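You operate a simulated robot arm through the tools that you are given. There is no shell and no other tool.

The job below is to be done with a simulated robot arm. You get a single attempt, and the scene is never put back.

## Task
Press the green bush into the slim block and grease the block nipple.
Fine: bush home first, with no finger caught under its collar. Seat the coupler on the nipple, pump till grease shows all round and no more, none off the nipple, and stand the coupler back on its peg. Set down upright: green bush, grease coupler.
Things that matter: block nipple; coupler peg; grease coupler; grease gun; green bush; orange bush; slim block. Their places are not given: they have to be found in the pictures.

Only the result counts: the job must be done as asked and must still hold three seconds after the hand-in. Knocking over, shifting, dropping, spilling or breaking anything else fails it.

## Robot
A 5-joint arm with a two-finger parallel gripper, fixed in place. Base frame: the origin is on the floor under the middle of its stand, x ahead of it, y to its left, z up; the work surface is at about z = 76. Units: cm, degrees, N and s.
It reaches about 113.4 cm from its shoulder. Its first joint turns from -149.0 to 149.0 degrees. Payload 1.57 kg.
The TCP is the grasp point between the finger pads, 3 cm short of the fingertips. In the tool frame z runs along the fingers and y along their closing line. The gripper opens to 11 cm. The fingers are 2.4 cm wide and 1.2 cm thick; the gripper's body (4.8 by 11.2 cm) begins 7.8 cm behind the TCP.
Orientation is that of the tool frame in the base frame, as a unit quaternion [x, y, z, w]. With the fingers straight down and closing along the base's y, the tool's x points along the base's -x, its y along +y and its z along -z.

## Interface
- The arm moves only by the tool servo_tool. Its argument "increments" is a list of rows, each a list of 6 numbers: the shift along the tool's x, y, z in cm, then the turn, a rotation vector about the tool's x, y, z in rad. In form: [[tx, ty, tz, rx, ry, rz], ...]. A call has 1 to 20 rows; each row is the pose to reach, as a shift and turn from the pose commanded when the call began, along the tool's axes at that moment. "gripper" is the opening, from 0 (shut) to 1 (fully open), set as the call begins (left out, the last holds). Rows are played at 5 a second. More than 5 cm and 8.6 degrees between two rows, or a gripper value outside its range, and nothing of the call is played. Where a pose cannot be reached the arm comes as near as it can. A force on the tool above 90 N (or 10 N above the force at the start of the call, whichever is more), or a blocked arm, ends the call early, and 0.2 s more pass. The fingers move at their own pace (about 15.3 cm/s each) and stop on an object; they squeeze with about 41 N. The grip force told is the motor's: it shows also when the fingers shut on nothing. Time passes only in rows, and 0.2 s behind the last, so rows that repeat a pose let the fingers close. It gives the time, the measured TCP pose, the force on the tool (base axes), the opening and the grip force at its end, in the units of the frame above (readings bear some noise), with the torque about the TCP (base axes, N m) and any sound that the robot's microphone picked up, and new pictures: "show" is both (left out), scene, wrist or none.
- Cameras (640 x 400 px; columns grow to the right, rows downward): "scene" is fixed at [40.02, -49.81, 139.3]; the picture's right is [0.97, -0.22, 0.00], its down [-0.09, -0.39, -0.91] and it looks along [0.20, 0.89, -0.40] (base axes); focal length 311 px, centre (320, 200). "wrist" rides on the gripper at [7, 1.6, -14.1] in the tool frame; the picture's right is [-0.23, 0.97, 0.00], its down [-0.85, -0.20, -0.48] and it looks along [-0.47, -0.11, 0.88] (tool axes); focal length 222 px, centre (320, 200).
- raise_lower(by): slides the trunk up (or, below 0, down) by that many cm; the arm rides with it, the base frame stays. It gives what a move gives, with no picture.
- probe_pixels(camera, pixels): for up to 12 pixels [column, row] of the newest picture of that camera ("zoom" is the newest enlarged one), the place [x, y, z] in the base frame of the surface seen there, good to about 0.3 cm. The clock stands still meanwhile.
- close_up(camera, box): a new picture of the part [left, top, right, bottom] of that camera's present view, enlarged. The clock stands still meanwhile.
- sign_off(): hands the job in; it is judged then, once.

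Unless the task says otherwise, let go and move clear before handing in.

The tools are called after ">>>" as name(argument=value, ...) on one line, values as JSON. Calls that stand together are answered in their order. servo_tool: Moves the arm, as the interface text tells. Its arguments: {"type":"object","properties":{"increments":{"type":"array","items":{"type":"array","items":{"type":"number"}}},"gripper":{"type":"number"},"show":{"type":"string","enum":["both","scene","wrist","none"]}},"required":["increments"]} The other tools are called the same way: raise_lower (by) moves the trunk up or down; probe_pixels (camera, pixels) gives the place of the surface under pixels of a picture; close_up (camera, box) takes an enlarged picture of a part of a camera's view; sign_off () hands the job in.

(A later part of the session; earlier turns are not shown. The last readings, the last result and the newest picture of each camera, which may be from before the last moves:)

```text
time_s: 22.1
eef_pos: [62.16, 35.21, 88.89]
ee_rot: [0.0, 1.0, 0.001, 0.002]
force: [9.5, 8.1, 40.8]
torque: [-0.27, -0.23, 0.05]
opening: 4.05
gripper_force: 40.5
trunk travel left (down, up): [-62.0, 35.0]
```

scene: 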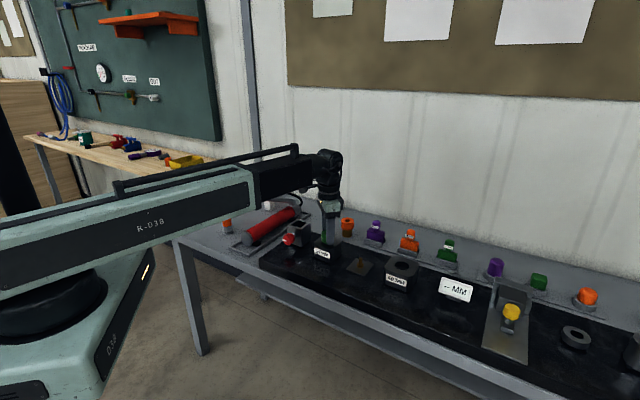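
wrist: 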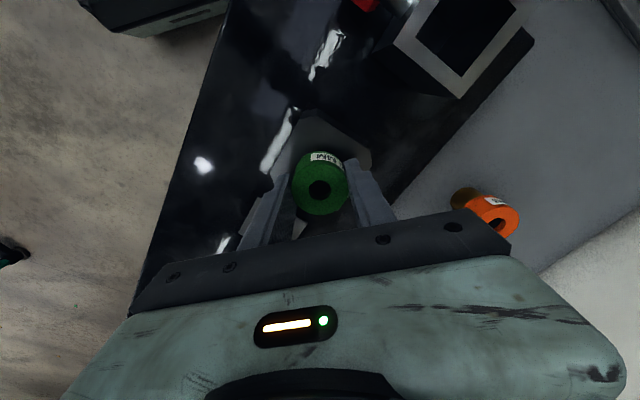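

The TCP stopped at 88.89 with the force jumping to 41 N: the collar has met the block. I'll look at it.

>>> servo_tool(increments=[[0, 0, 0, 0, 0, 0]])

>>> close_up(camera="scene", box=[312, 215, 342, 250])

>>> close_up(camera="wrist", box=[270, 120, 370, 220])

```text
time_s: 22.5
eef_pos: [62.11, 35.28, 88.75]
ee_rot: [0.0, 1.0, 0.001, 0.001]
force: [10.2, 8.1, 36.9]
torque: [-0.12, -0.41, 0.13]
opening: 4.07
gripper_force: 40.8
trunk travel left (down, up): [-62.0, 35.0]
```

scene: 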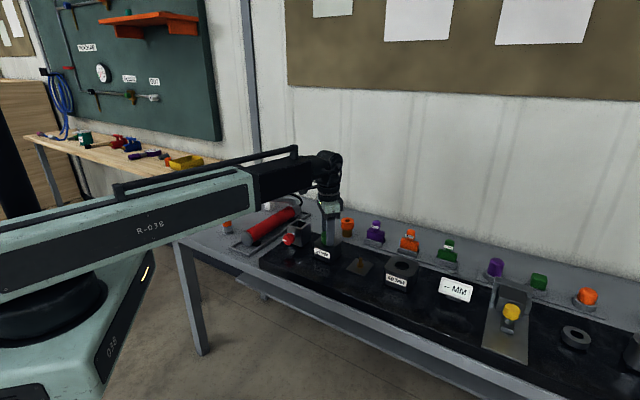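
wrist: 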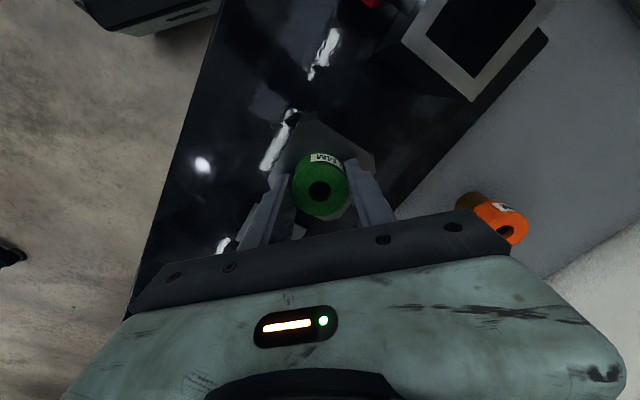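

```text
11.43 times, centred on (327, 232) of scene
```

zoom: 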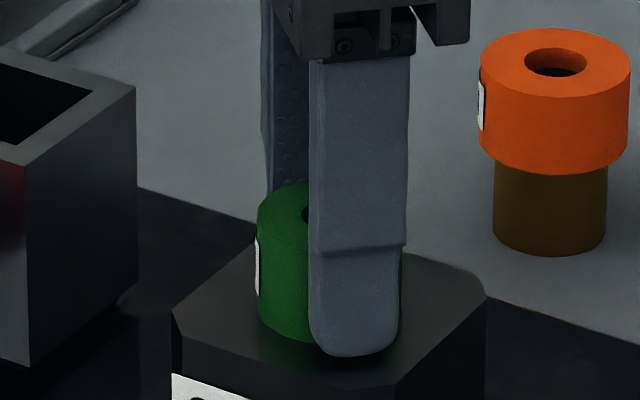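

```text
4.00 times, centred on (320, 170) of wrist
```

zoom: 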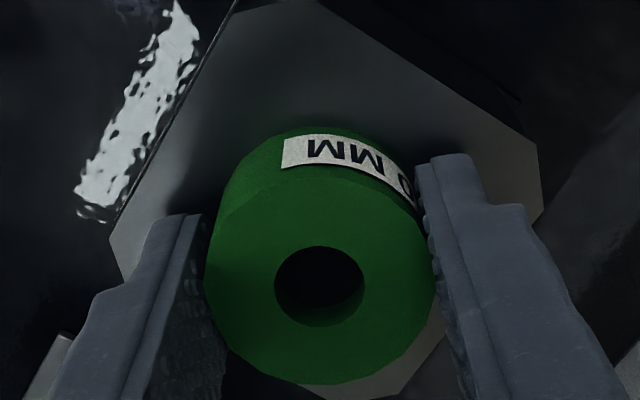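

The collar sits flush with no dark gap at zoom (285,335), and the fingertips stay just above the block top. I'll relieve the press slightly, then open the fingers.

>>> raise_lower(by=0.15)

>>> servo_tool(increments=[[0, 0, 0, 0, 0, 0], [0, 0, 0, 0, 0, 0], [0, 0, 0, 0, 0, 0]], gripper=0.6)

>>> close_up(camera="scene", box=[312, 215, 342, 250])

```text
time_s: 23.0
eef_pos: [62.17, 35.17, 88.65]
ee_rot: [-0.001, 1.0, -0.001, 0.0]
force: [-0.8, 0.7, 1.6]
torque: [0.07, -0.07, 0.02]
opening: 4.06
gripper_force: 41.4
trunk travel left (down, up): [-62.1, 34.9]
```

```text
time_s: 23.8
eef_pos: [62.32, 35.24, 88.73]
ee_rot: [0.0, 1.0, -0.001, 0.0]
force: [0.9, -0.2, -0.8]
torque: [0.0, -0.01, 0.03]
opening: 6.62
gripper_force: 0.0
trunk travel left (down, up): [-62.1, 34.9]
```

scene: 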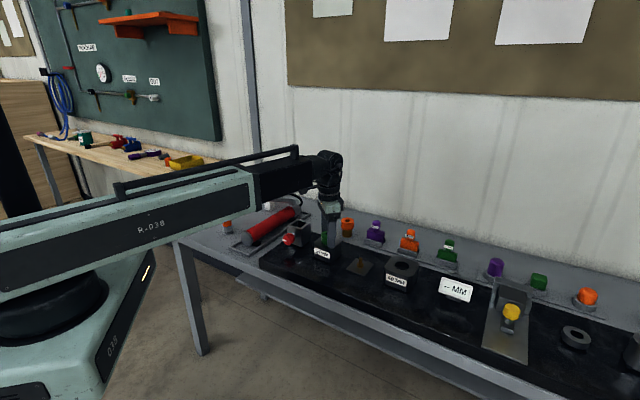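
wrist: 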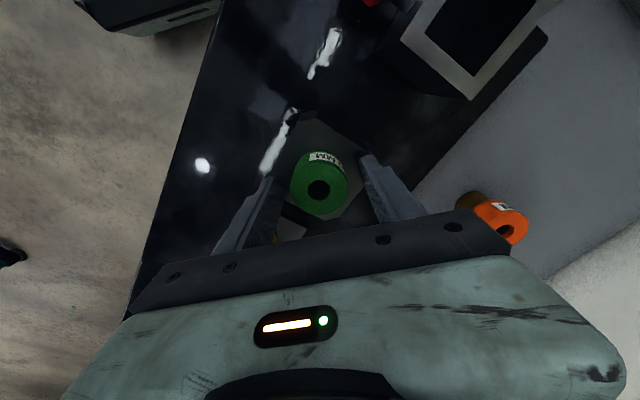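

```text
11.43 times, centred on (327, 232) of scene
```

zoom: 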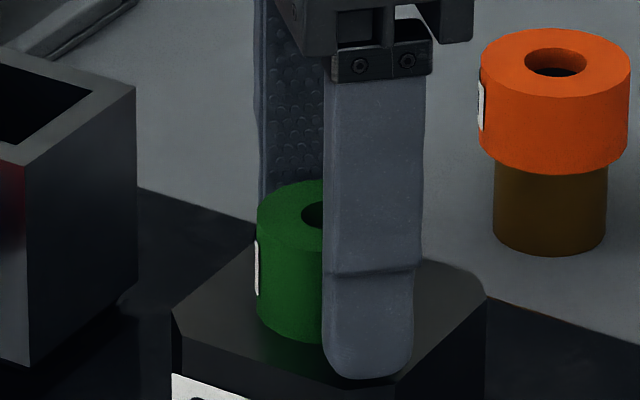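

The fingers are open and the bush stays seated and upright. I'll raise clear and measure the bush's top height.

>>> raise_lower(by=12)

>>> servo_tool(increments=[[0, 0, 0, 0, 0, 0]])

>>> close_up(camera="scene", box=[312, 215, 342, 250])

>>> probe_pixels(camera="zoom", pixels=[[275, 205], [345, 205], [310, 195], [310, 235], [300, 300], [270, 300], [345, 300], [310, 335], [310, 355], [270, 350], [350, 350], [310, 320]])

>>> close_up(camera="wrist", box=[260, 80, 380, 210])

```text
time_s: 25.3
eef_pos: [62.19, 35.38, 100.69]
ee_rot: [0.0, 1.0, 0.0, 0.0]
force: [-0.5, 0.0, -0.2]
torque: [-0.01, -0.03, 0.0]
opening: 6.62
gripper_force: 0.1
trunk travel left (down, up): [-74.1, 22.9]
```

```text
time_s: 25.7
eef_pos: [62.35, 35.23, 100.77]
ee_rot: [-0.001, 1.0, 0.0, 0.0]
force: [1.1, -0.4, 0.1]
torque: [0.0, 0.04, -0.02]
opening: 6.61
gripper_force: 0.0
trunk travel left (down, up): [-74.1, 22.9]
```

scene: 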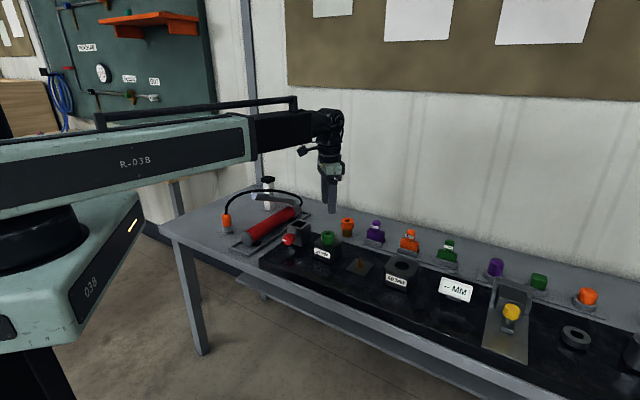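
wrist: 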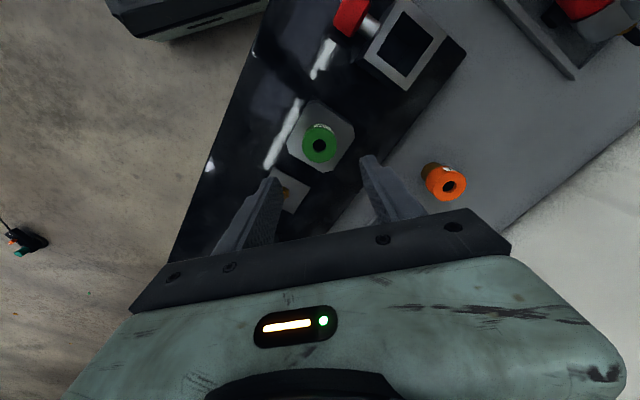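

```text
11.43 times, centred on (327, 232) of scene
```

zoom: 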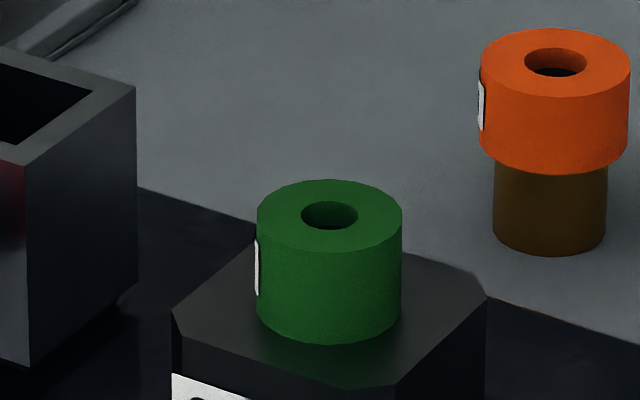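

```text
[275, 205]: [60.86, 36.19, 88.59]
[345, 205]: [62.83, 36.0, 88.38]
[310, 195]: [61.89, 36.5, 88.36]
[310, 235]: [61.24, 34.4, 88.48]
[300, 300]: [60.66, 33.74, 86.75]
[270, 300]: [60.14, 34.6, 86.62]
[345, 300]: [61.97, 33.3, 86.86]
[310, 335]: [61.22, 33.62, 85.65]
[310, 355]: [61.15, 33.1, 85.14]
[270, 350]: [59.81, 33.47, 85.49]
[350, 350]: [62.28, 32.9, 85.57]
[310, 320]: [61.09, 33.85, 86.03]
```

```text
3.08 times, centred on (320, 145) of wrist
```

zoom: 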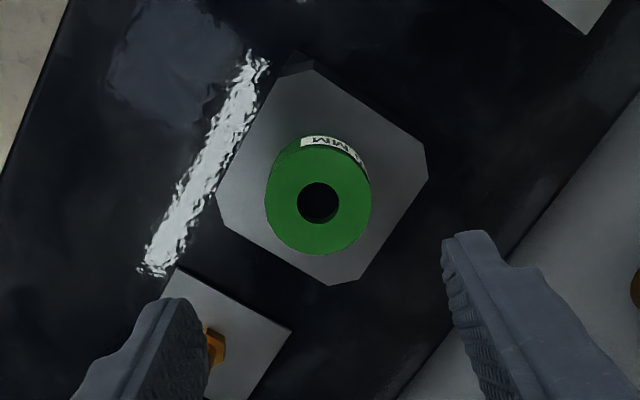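

The bush's top reads z≈88.45 on the 85.5 block with no gap visible. To be sure it's home, I'll close the fingers and press gently on the top.

>>> servo_tool(increments=[[0.14, -0.1, 0, 0, 0, 0], [0.14, -0.1, 0, 0, 0, 0], [0.14, -0.1, 0, 0, 0, 0], [0.14, -0.1, 0, 0, 0, 0]], gripper=0, show="none")

>>> raise_lower(by=-8.8)

>>> raise_lower(by=-0.4)

```text
time_s: 26.7
eef_pos: [62.28, 35.17, 100.79]
ee_rot: [0.0, 1.0, 0.0, 0.0]
force: [-0.4, -0.4, 0.6]
torque: [0.02, -0.01, -0.01]
opening: 0.0
gripper_force: 21.0
trunk travel left (down, up): [-74.1, 22.9]
```

```text
time_s: 27.9
eef_pos: [62.04, 35.19, 91.99]
ee_rot: [0.0, 1.0, 0.0, 0.0]
force: [-0.1, -0.8, 0.6]
torque: [0.03, -0.01, 0.01]
opening: 0.0
gripper_force: 21.4
trunk travel left (down, up): [-65.3, 31.7]
```

```text
time_s: 28.4
eef_pos: [62.1, 35.19, 91.6]
ee_rot: [-0.001, 1.0, 0.0, 0.0]
force: [-0.3, -0.2, 2.3]
torque: [-0.01, -0.01, 0.06]
opening: 0.01
gripper_force: 20.9
trunk travel left (down, up): [-64.9, 32.1]
```

Force is just beginning (2.3 N), so contact is imminent at TCP≈91.6. I'll press a bit more.

>>> raise_lower(by=-0.2)

>>> raise_lower(by=-0.15)

```text
time_s: 29.0
eef_pos: [62.15, 35.18, 91.51]
ee_rot: [0.0, 1.0, 0.0, 0.002]
force: [11.0, 7.5, 41.5]
torque: [0.19, -0.28, 0.0]
opening: 0.0
gripper_force: 22.1
trunk travel left (down, up): [-64.7, 32.3]
```

```text
time_s: 29.5
eef_pos: [62.03, 35.15, 91.46]
ee_rot: [0.0, 1.0, 0.002, 0.005]
force: [25.1, 13.6, 80.6]
torque: [0.43, -0.63, 0.0]
opening: 0.01
gripper_force: 20.9
trunk travel left (down, up): [-64.6, 32.4]
```

80 N with only ~0.05 cm movement: the bush is solidly home. I'll raise clear and go look at the coupler.

>>> raise_lower(by=20)

>>> servo_tool(increments=[[0, 0, 0, 0, 0, 0], [0, 0, 0, 0, 0, 0]], gripper=0.6)

>>> close_up(camera="scene", box=[300, 215, 400, 290])

>>> close_up(camera="scene", box=[345, 250, 377, 280])

>>> probe_pixels(camera="zoom", pixels=[[315, 140], [315, 160], [315, 185], [300, 230], [280, 250], [330, 260], [250, 260], [350, 220], [310, 280], [310, 210], [290, 215], [335, 215]])

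```text
time_s: 31.6
eef_pos: [62.08, 35.17, 111.2]
ee_rot: [0.0, 1.0, 0.0, 0.0]
force: [0.1, -0.5, 0.2]
torque: [0.01, -0.01, 0.01]
opening: 0.01
gripper_force: 21.0
trunk travel left (down, up): [-84.6, 12.4]
```

```text
time_s: 32.2
eef_pos: [62.2, 35.34, 111.26]
ee_rot: [0.0, 1.0, -0.001, -0.001]
force: [0.9, -0.4, 0.8]
torque: [0.0, 0.02, -0.03]
opening: 6.64
gripper_force: 0.1
trunk travel left (down, up): [-84.6, 12.4]
```

scene: 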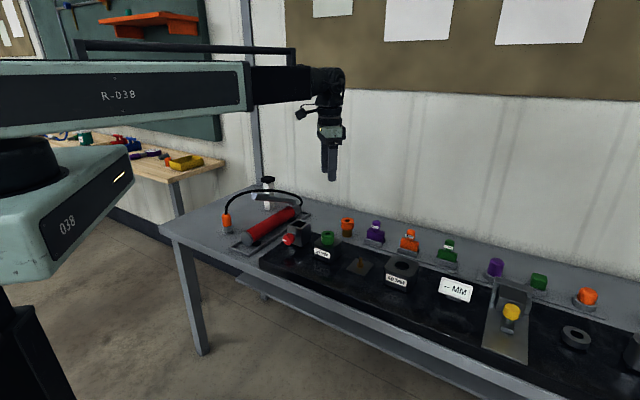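
wrist: 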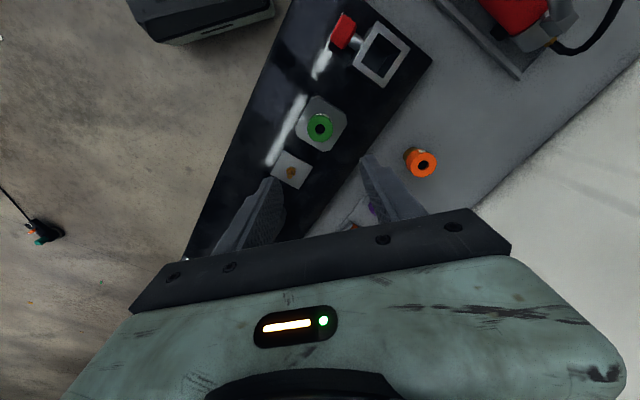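

```text
5.33 times, centred on (350, 252) of scene
```

zoom: 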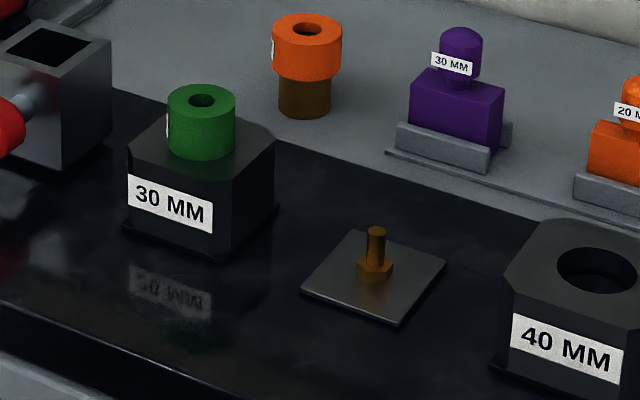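

```text
13.33 times, centred on (361, 265) of scene
```

zoom: 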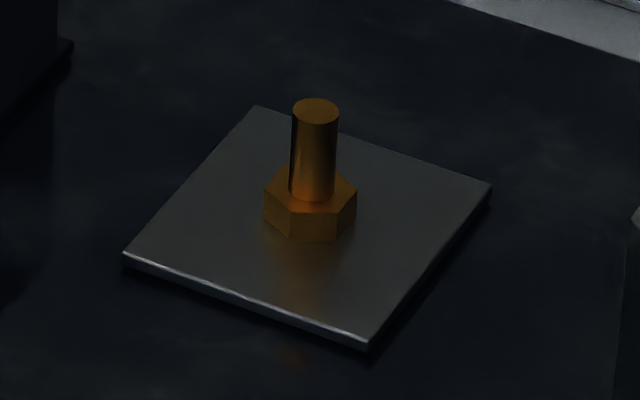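

```text
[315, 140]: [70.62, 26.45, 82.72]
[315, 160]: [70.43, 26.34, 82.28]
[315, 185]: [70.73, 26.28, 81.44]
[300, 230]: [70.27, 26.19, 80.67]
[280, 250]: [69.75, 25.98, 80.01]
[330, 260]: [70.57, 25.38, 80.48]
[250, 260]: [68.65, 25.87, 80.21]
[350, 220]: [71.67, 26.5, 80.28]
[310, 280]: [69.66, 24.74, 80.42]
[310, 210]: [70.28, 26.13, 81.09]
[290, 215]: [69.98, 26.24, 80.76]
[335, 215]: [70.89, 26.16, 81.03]
```

The bush is home on the block and the nipple is measured (stem ~1.1 cm wide, plate top ≈80.3, stem top ≈83.4). Now I'll move over the coupler peg area at height to inspect it.

>>> servo_tool(increments=[[2.8, 2.5, 0, 0, 0, 0], [5.6, 5, 0, 0, 0, 0], [8.4, 7.5, 0, 0, 0, 0], [11.2, 10, 0, 0, 0, 0], [14, 12.5, 0, 0, 0, 0], [16.8, 15, 0, 0, 0, 0], [19.6, 17.5, 0, 0, 0, 0], [22.4, 20, 0, 0, 0, 0], [25.2, 22.5, 0, 0, 0, 0], [28, 25, 0, 0, 0, 0], [30.8, 27.5, 0, 0, 0, 0], [33.7, 30, 0, 0, 0, 0], [33.7, 30, 0, 0, 0, 0]])

>>> close_up(camera="wrist", box=[240, 60, 400, 210])

>>> close_up(camera="scene", box=[210, 185, 246, 245])

```text
time_s: 35.0
eef_pos: [28.09, 65.28, 111.23]
ee_rot: [0.0, 1.0, 0.0, 0.001]
force: [0.7, 0.5, 0.6]
torque: [0.01, -0.01, 0.05]
opening: 6.61
gripper_force: 0.0
trunk travel left (down, up): [-84.6, 12.4]
```

scene: 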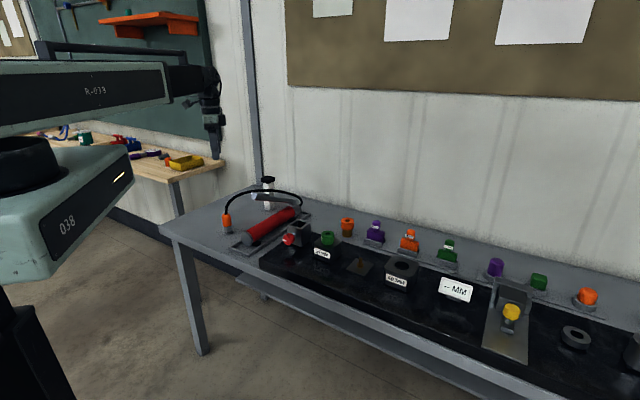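
wrist: 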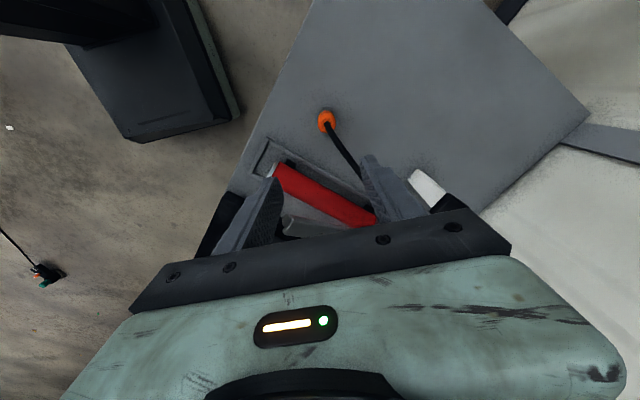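

```text
2.67 times, centred on (320, 135) of wrist
```

zoom: 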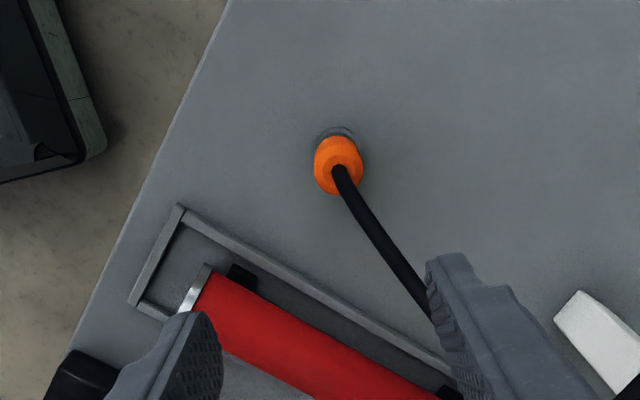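

```text
6.67 times, centred on (228, 215) of scene
```

zoom: 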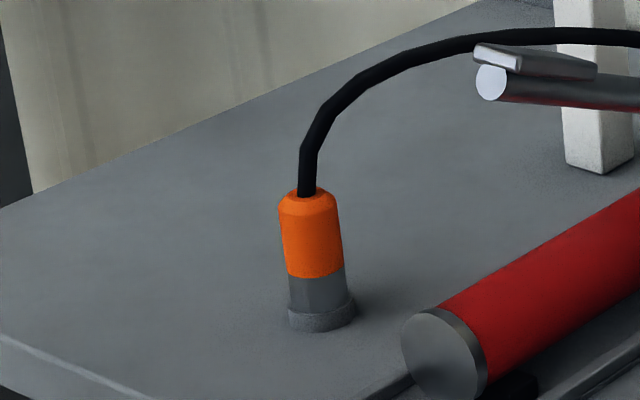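

The coupler (orange grip, wrist (326,121)) has its hose rising from the top and bending toward the gun, so a vertical grip would bring the palm onto the hose. I'll test at height whether the wrist can tilt about the closing line.

>>> servo_tool(increments=[[0, 0, 0, 0, -0.12, 0], [0, 0, 0, 0, -0.24, 0], [0, 0, 0, 0, -0.24, 0]])

```text
time_s: 35.8
eef_pos: [28.46, 65.17, 111.88]
ee_rot: [0.0, 0.993, 0.0, 0.12]
force: [-0.5, -0.1, 0.6]
torque: [0.02, -0.02, 0.01]
opening: 6.6
gripper_force: 0.0
out of reach, approached as far as the arm can: row 2, 3
trunk travel left (down, up): [-84.6, 12.4]
```

scene: 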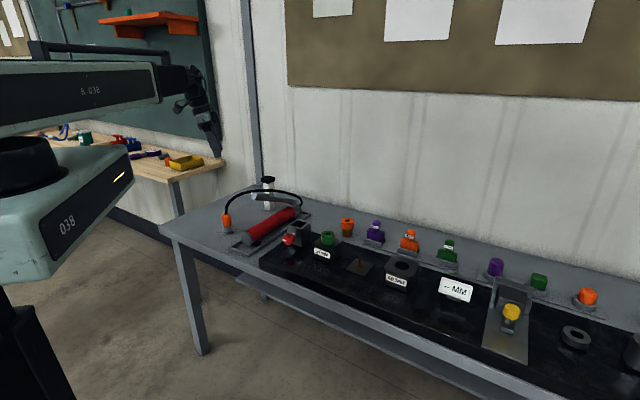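
wrist: 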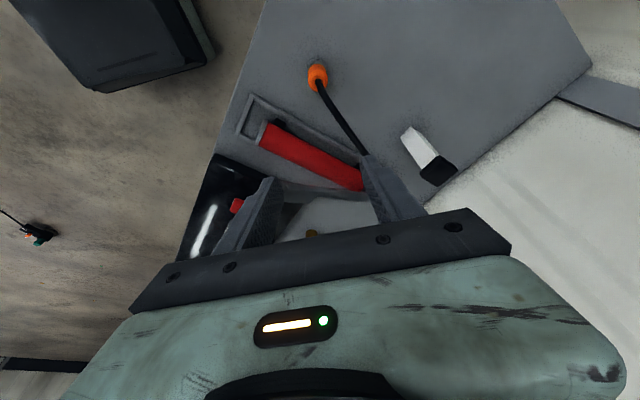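

The wrist tilts freely about the closing line; the arm only lets z rise a bit. I'll tilt to about 35° so the palm will clear the hose, then view the coupler.

>>> servo_tool(increments=[[0, 0, 0, 0, -0.12, 0], [0, 0, 0, 0, -0.24, 0], [0, 0, 0, 0, -0.37, 0], [0, 0, 0, 0, -0.37, 0]])

```text
time_s: 36.8
eef_pos: [28.31, 65.16, 115.48]
ee_rot: [0.0, 0.954, 0.0, 0.301]
force: [0.7, -0.6, -0.5]
torque: [0.02, -0.01, -0.01]
opening: 6.6
gripper_force: 0.1
out of reach, approached as far as the arm can: row 1, 2, 3, 4
trunk travel left (down, up): [-84.6, 12.4]
```

scene: 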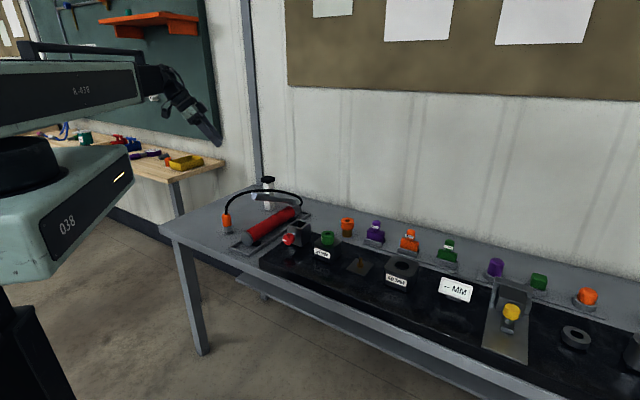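
wrist: 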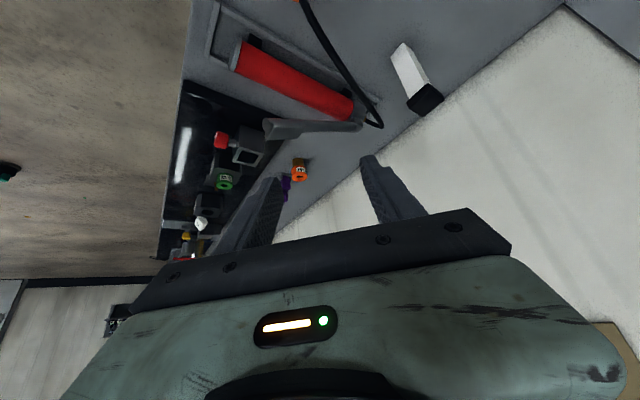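

The tilt is 35° as wished. The coupler's axis works out near (28.1,66.7), so I'll back the TCP off to x≈18 at y≈66.7, then lower beside it so I can slide in from the −x side.

>>> servo_tool(increments=[[2.8, 0.53, -1.95, 0, 0, 0], [5.6, 1.06, -3.9, 0, 0, 0], [8.35, 1.6, -5.86, 0, 0, 0], [8.35, 1.6, -5.86, 0, 0, 0]], gripper=0.7)

>>> raise_lower(by=-18)

>>> servo_tool(increments=[[0, 0, 0, 0, 0, 0]])

```text
time_s: 37.8
eef_pos: [18.09, 66.77, 115.5]
ee_rot: [0.0, 0.954, 0.0, 0.301]
force: [0.2, 0.1, 0.1]
torque: [-0.01, -0.02, 0.0]
opening: 7.7
gripper_force: 0.0
trunk travel left (down, up): [-84.6, 12.4]
```

scene: 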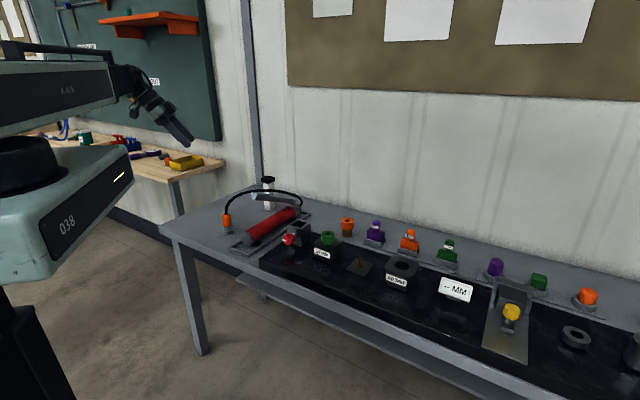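
wrist: 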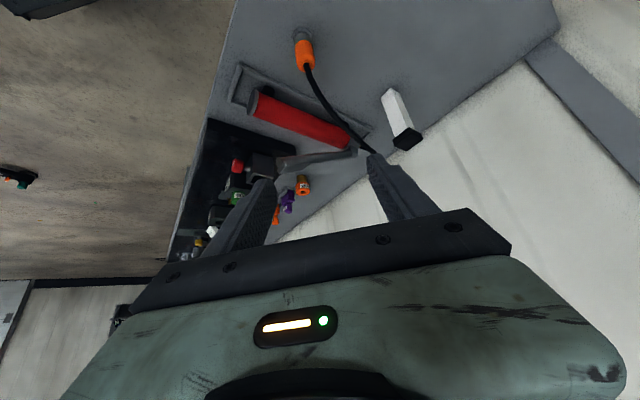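

```text
time_s: 39.8
eef_pos: [18.09, 66.64, 97.46]
ee_rot: [0.0, 0.954, 0.0, 0.301]
force: [0.2, 0.1, -0.4]
torque: [-0.01, 0.0, 0.02]
opening: 7.69
gripper_force: 0.2
trunk travel left (down, up): [-66.6, 30.4]
```

```text
time_s: 40.2
eef_pos: [18.09, 66.72, 97.44]
ee_rot: [0.0, 0.954, 0.0, 0.301]
force: [-0.2, 0.4, 0.3]
torque: [0.0, 0.02, 0.0]
opening: 7.7
gripper_force: 0.0
trunk travel left (down, up): [-66.6, 30.4]
```

scene: 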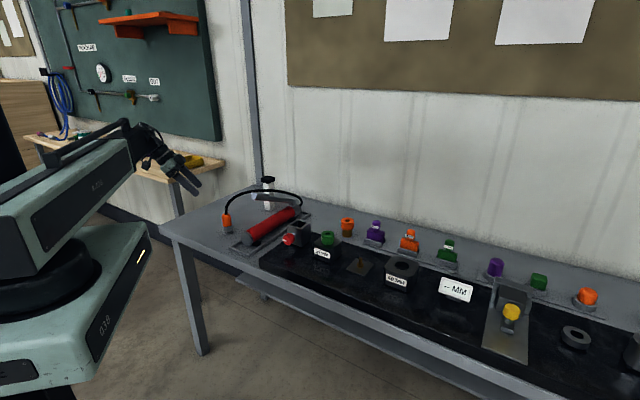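
wrist: 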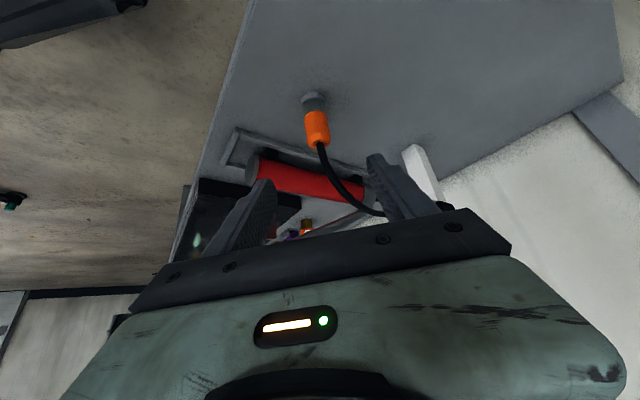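

The coupler shows clearly between the fingers at wrist (317,128). I'll zoom and probe for its axis and heights.

>>> close_up(camera="wrist", box=[280, 80, 360, 180])

>>> probe_pixels(camera="zoom", pixels=[[293, 70], [293, 90], [300, 110], [305, 140], [308, 160], [310, 180], [312, 200], [316, 225], [320, 240], [280, 180], [340, 180], [330, 300]])

```text
4.00 times, centred on (320, 130) of wrist
```

zoom: 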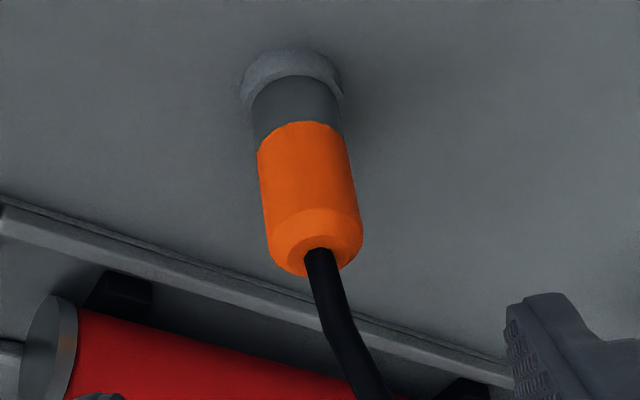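

```text
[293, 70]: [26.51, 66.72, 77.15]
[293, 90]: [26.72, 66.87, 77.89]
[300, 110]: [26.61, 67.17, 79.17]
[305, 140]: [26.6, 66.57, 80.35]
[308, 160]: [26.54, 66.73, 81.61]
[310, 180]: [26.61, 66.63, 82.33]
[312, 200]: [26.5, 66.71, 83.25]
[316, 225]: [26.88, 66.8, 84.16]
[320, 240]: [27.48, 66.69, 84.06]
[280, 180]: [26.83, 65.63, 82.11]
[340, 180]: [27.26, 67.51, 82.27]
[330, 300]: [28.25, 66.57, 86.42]
```

The coupler's axis is about (28.3,66.75), with the orange grip spanning z 80–84.3. I'll lower to TCP z≈82.3 beside it and check.

>>> raise_lower(by=-15.1)

>>> servo_tool(increments=[[0, 0, 0, 0, 0, 0]])

>>> close_up(camera="wrist", box=[250, 100, 390, 220])

>>> close_up(camera="scene", box=[160, 150, 260, 250])

```text
time_s: 42.0
eef_pos: [18.0, 66.68, 82.38]
ee_rot: [0.0, 0.954, -0.001, 0.301]
force: [0.5, 0.3, 0.4]
torque: [-0.01, 0.0, 0.0]
opening: 7.71
gripper_force: 0.0
trunk travel left (down, up): [-51.5, 45.5]
```

```text
time_s: 42.4
eef_pos: [18.27, 66.85, 82.53]
ee_rot: [0.0, 0.954, 0.0, 0.301]
force: [-0.1, 0.0, -0.4]
torque: [0.0, -0.03, 0.01]
opening: 7.71
gripper_force: 0.1
trunk travel left (down, up): [-51.5, 45.5]
```

scene: 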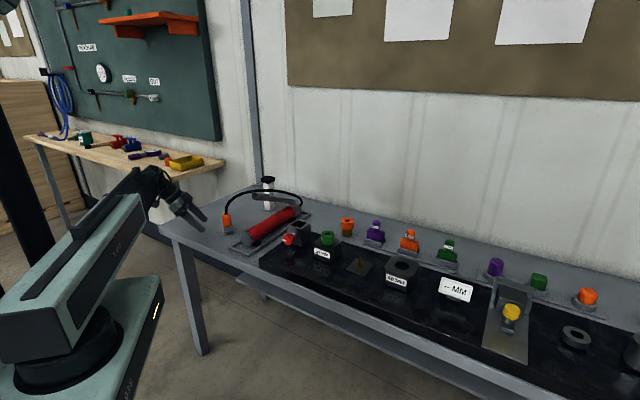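
wrist: 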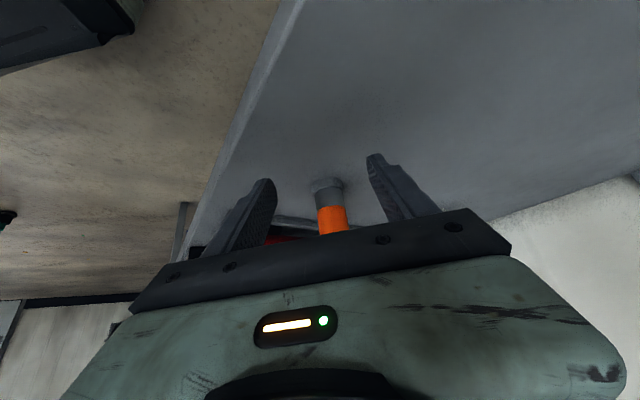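

```text
3.33 times, centred on (320, 160) of wrist
```

zoom: 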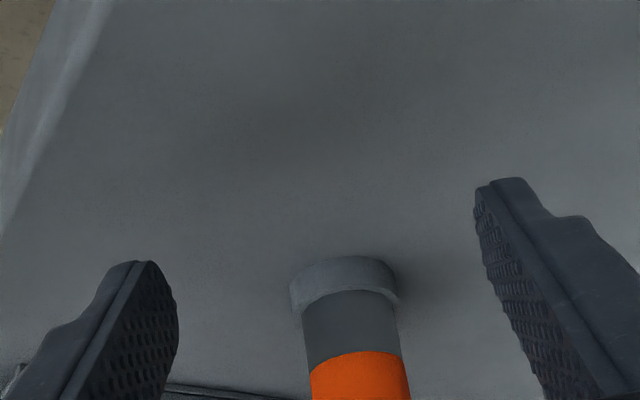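

```text
4.00 times, centred on (210, 200) of scene
```

zoom: 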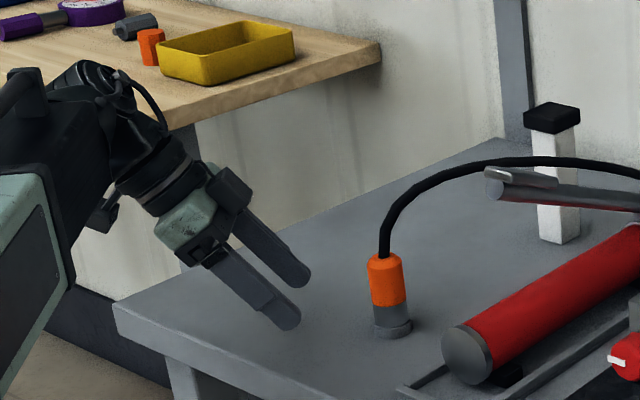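

The coupler lies ahead between the fingers. I'll slide in +x by about 10 cm in small steps.

>>> servo_tool(increments=[[-1.65, 0, 1.16, 0, 0, 0], [-3.3, 0, 2.32, 0, 0, 0], [-4.95, 0, 3.48, 0, 0, 0], [-6.6, 0, 4.64, 0, 0, 0], [-8.27, 0, 5.8, 0, 0, 0], [-8.27, 0, 5.8, 0, 0, 0]])

>>> close_up(camera="wrist", box=[250, 100, 390, 220])

>>> close_up(camera="scene", box=[190, 180, 250, 245])

```text
time_s: 43.8
eef_pos: [28.19, 66.52, 82.5]
ee_rot: [-0.001, 0.954, 0.0, 0.301]
force: [0.1, 0.1, 0.1]
torque: [0.01, -0.01, 0.0]
opening: 7.68
gripper_force: 0.0
trunk travel left (down, up): [-51.5, 45.5]
```

scene: 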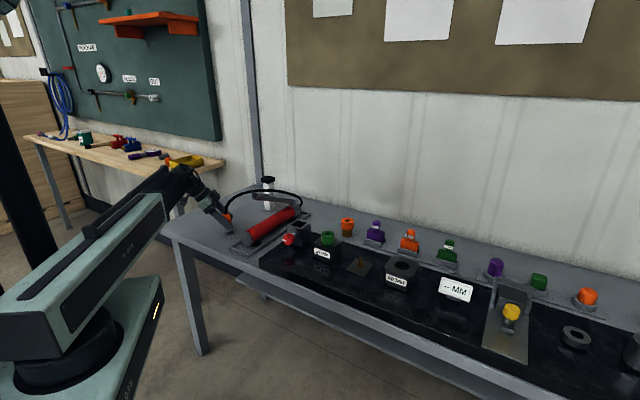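
wrist: 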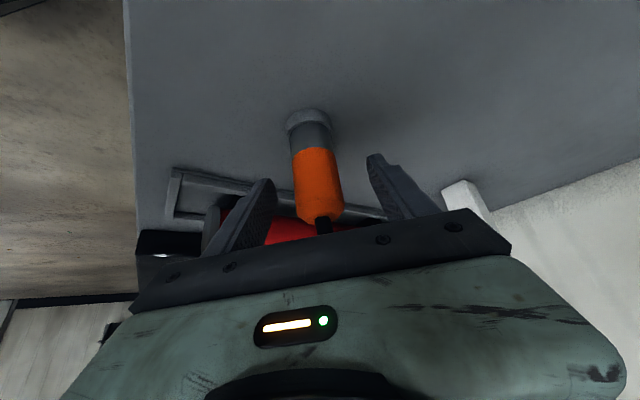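

```text
3.33 times, centred on (320, 160) of wrist
```

zoom: 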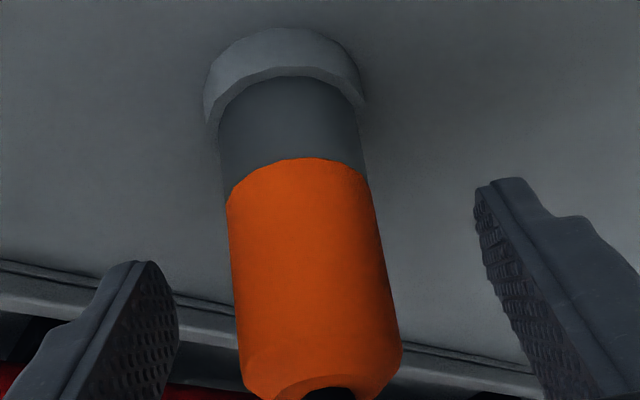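

```text
6.15 times, centred on (220, 212) of scene
```

zoom: 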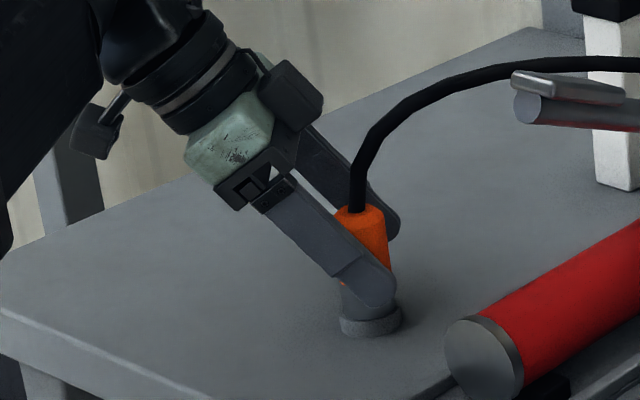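

The fingers straddle the coupler and the palm is clear of the hose (scene zoom (355,190)). The coupler is centred within ~0.15 cm, so I'll close.

>>> servo_tool(increments=[[0, 0, 0, 0, 0, 0], [0, 0, 0, 0, 0, 0], [0, 0, 0, 0, 0, 0], [0, 0, 0, 0, 0, 0]], gripper=0)

>>> close_up(camera="wrist", box=[250, 100, 390, 220])

>>> close_up(camera="scene", box=[190, 180, 250, 245])

```text
time_s: 44.8
eef_pos: [28.21, 66.61, 82.43]
ee_rot: [0.0, 0.954, 0.0, 0.3]
force: [0.4, -1.4, 0.8]
torque: [0.01, 0.02, 0.01]
opening: 3.29
gripper_force: 41.5
trunk travel left (down, up): [-51.5, 45.5]
```

scene: 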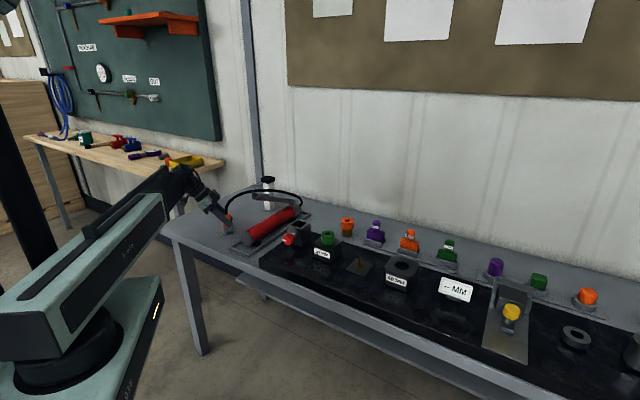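
wrist: 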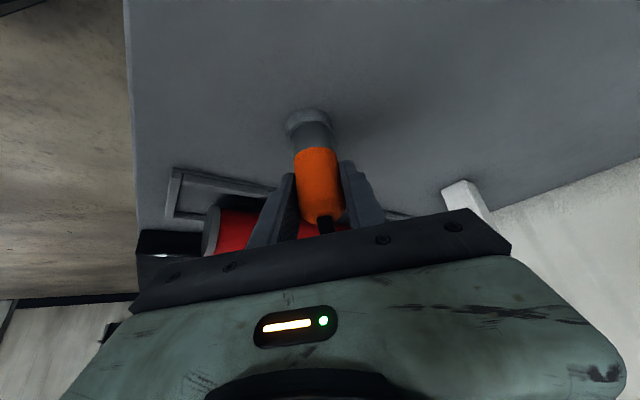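

```text
3.33 times, centred on (320, 160) of wrist
```

zoom: 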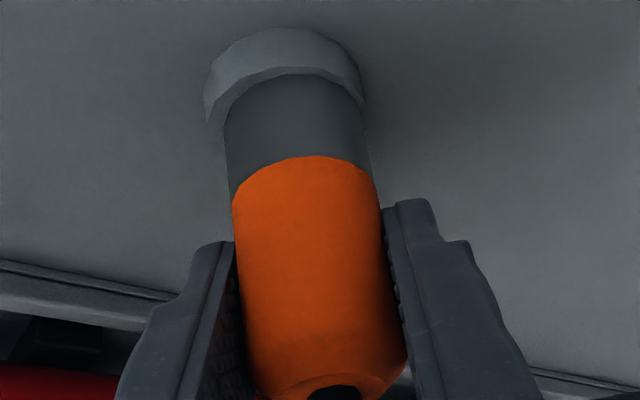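

```text
6.15 times, centred on (220, 212) of scene
```

zoom: 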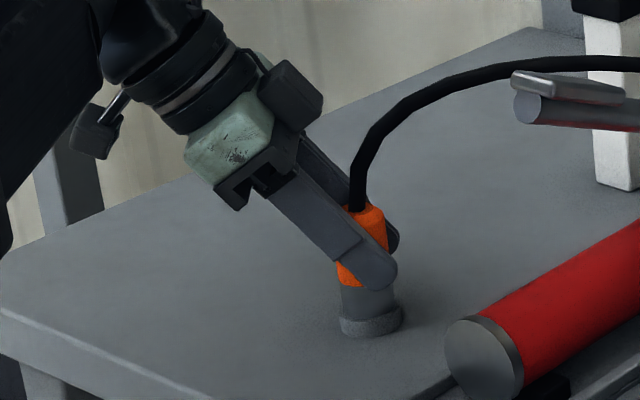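

Gripped at 3.29 cm with 41.5 N; on-peg grip pose is TCP ≈(28.2,66.6,82.43). I'll lift a little and check the coupler comes off the peg upright.

>>> raise_lower(by=4)

>>> servo_tool(increments=[[0, 0, 0, 0, 0, 0]])

>>> close_up(camera="scene", box=[190, 165, 270, 245])

>>> close_up(camera="wrist", box=[250, 60, 390, 220])

```text
time_s: 45.6
eef_pos: [28.29, 66.64, 86.42]
ee_rot: [0.0, 0.954, 0.0, 0.3]
force: [0.4, 0.9, -0.3]
torque: [-0.01, 0.0, -0.01]
opening: 3.28
gripper_force: 41.2
trunk travel left (down, up): [-55.5, 41.5]
```

```text
time_s: 46.0
eef_pos: [28.22, 66.57, 86.44]
ee_rot: [0.0, 0.954, 0.0, 0.3]
force: [0.7, 0.3, -1.3]
torque: [0.0, -0.03, -0.01]
opening: 3.29
gripper_force: 40.8
trunk travel left (down, up): [-55.5, 41.5]
```

scene: 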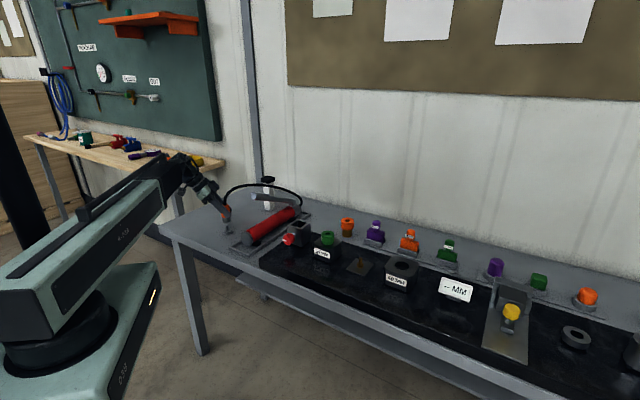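
wrist: 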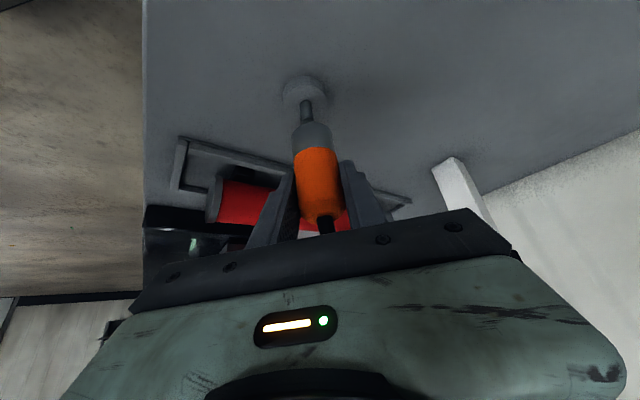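

```text
5.00 times, centred on (230, 205) of scene
```

zoom: 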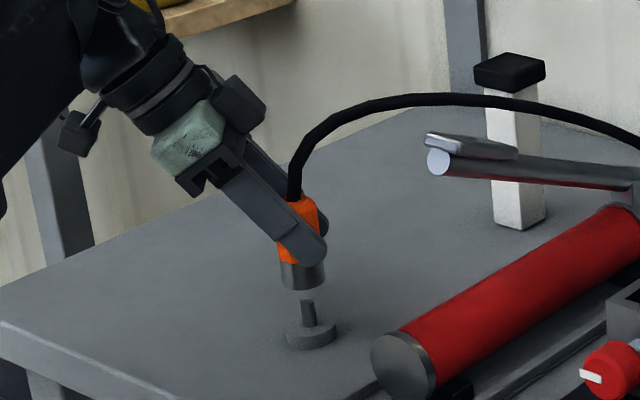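

```text
2.50 times, centred on (320, 140) of wrist
```

zoom: 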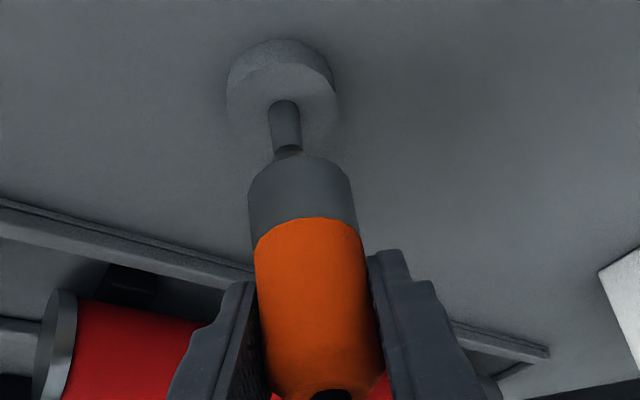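

The coupler is off its peg, which is a disc with a thin post (scene zoom (308,315)). I'll probe the peg for the return trip, then carry on upward.

>>> probe_pixels(camera="zoom", pixels=[[284, 105], [286, 125], [288, 145], [288, 148], [270, 90], [300, 90], [280, 60], [290, 160], [250, 90], [320, 95], [255, 100], [305, 180]])

>>> close_up(camera="scene", box=[216, 200, 246, 242])

>>> probe_pixels(camera="scene", pixels=[[228, 226], [228, 228], [228, 230], [226, 231], [231, 231], [228, 233], [227, 219], [229, 219], [224, 232], [234, 231]])

```text
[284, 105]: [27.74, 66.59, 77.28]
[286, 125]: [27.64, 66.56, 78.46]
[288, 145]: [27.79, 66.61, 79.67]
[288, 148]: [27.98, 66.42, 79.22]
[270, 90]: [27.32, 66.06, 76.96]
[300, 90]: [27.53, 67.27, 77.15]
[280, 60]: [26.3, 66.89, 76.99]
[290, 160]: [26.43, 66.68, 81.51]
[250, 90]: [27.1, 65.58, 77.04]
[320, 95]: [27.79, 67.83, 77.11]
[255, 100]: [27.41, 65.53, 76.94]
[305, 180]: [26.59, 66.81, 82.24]
```

```text
9.52 times, centred on (231, 221) of scene
```

zoom: 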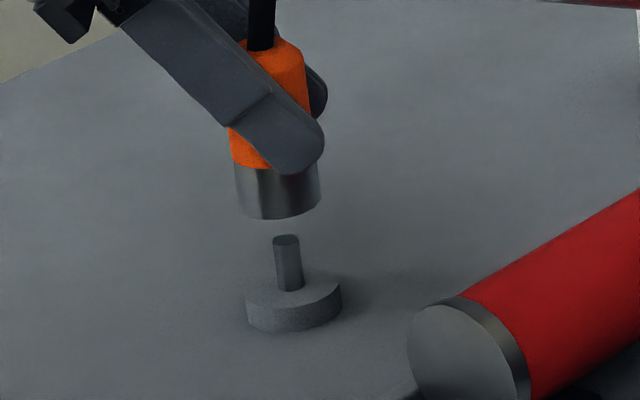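

```text
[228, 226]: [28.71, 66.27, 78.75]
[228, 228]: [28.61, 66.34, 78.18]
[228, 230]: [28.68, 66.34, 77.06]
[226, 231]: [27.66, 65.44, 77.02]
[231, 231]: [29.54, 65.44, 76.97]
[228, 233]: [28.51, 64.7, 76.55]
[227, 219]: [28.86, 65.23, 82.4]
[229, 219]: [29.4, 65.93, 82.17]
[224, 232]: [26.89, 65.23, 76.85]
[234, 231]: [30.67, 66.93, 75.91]
```

The peg post's axis is about (28.35,66.7), its disc top z=77, so the coupler bottom is ≈5.4 below the TCP. Now I'll raise high and carry the coupler toward the nipple.

>>> raise_lower(by=20)

>>> servo_tool(increments=[[0, 0, 0, 0, 0, 0]], show="scene")

```text
time_s: 48.2
eef_pos: [28.31, 66.61, 106.43]
ee_rot: [0.0, 0.954, 0.0, 0.301]
force: [-0.1, 0.9, -1.1]
torque: [0.0, 0.02, -0.02]
opening: 3.27
gripper_force: 41.0
trunk travel left (down, up): [-75.5, 21.5]
```

```text
time_s: 48.6
eef_pos: [28.24, 66.6, 106.41]
ee_rot: [0.0, 0.954, 0.001, 0.3]
force: [-1.0, 0.2, -1.7]
torque: [0.01, 0.01, -0.02]
opening: 3.27
gripper_force: 41.4
trunk travel left (down, up): [-75.5, 21.5]
```

scene: 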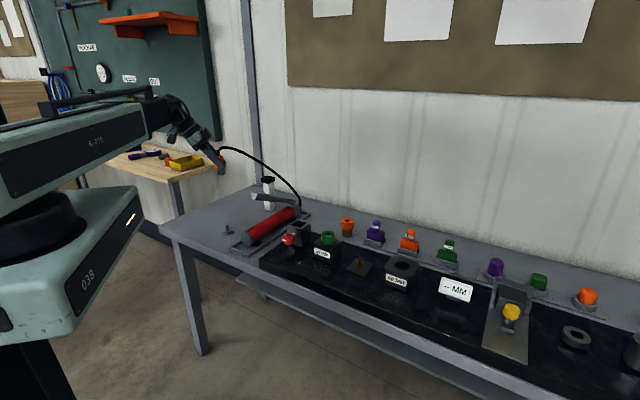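

The hose follows freely with only −1.7 N. Coupler bottom is at z≈101, above the lever tip, so I'll carry it across to above the nipple.

>>> servo_tool(increments=[[-2.307, -2.66, 1.617, 0, 0, 0], [-4.614, -5.32, 3.234, 0, 0, 0], [-6.921, -7.98, 4.851, 0, 0, 0], [-9.228, -10.64, 6.468, 0, 0, 0], [-11.535, -13.3, 8.085, 0, 0, 0], [-13.842, -15.96, 9.702, 0, 0, 0], [-16.149, -18.62, 11.319, 0, 0, 0], [-18.456, -21.28, 12.936, 0, 0, 0], [-20.763, -23.94, 14.553, 0, 0, 0], [-23.07, -26.6, 16.17, 0, 0, 0], [-25.377, -29.26, 17.787, 0, 0, 0], [-27.684, -31.92, 19.404, 0, 0, 0], [-29.991, -34.58, 21.021, 0, 0, 0], [-32.298, -37.24, 22.638, 0, 0, 0], [-34.6, -39.9, 24.25, 0, 0, 0], [-34.6, -39.9, 24.25, 0, 0, 0]])

```text
time_s: 52.0
eef_pos: [70.47, 26.74, 106.4]
ee_rot: [0.0, 0.954, 0.0, 0.301]
force: [-0.4, 0.1, -1.5]
torque: [0.03, 0.02, -0.01]
opening: 3.28
gripper_force: 41.3
trunk travel left (down, up): [-75.5, 21.5]
```

scene: 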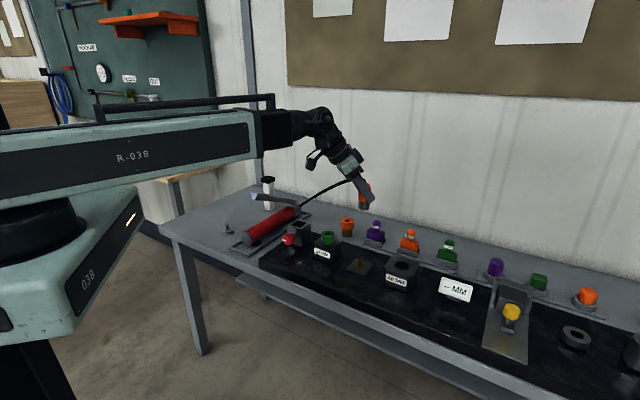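
wrist: 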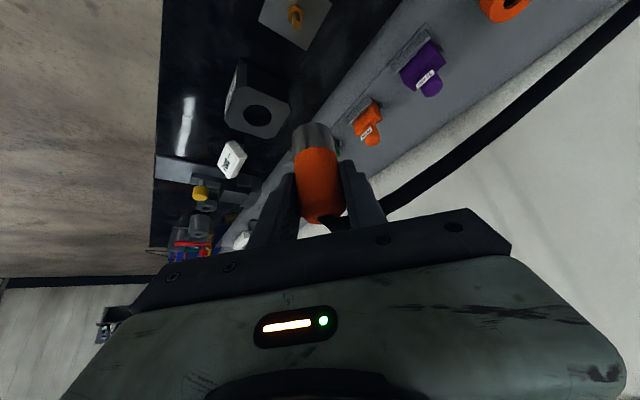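

The nipple shows at wrist (295,15) ahead/below. I'll zoom on the held coupler and hose to check clearance.

>>> close_up(camera="scene", box=[285, 150, 415, 290])

>>> close_up(camera="wrist", box=[240, 0, 400, 230])

```text
2.86 times, centred on (350, 220) of scene
```

zoom: 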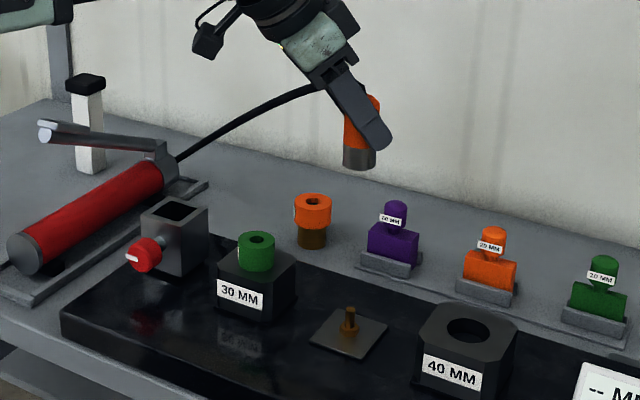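

```text
1.74 times, centred on (320, 115) of wrist
```

zoom: 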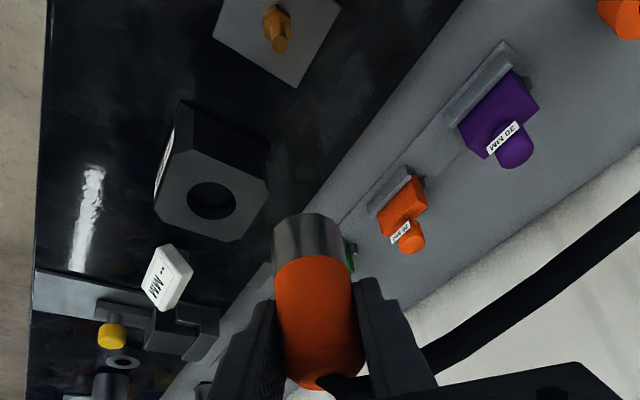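

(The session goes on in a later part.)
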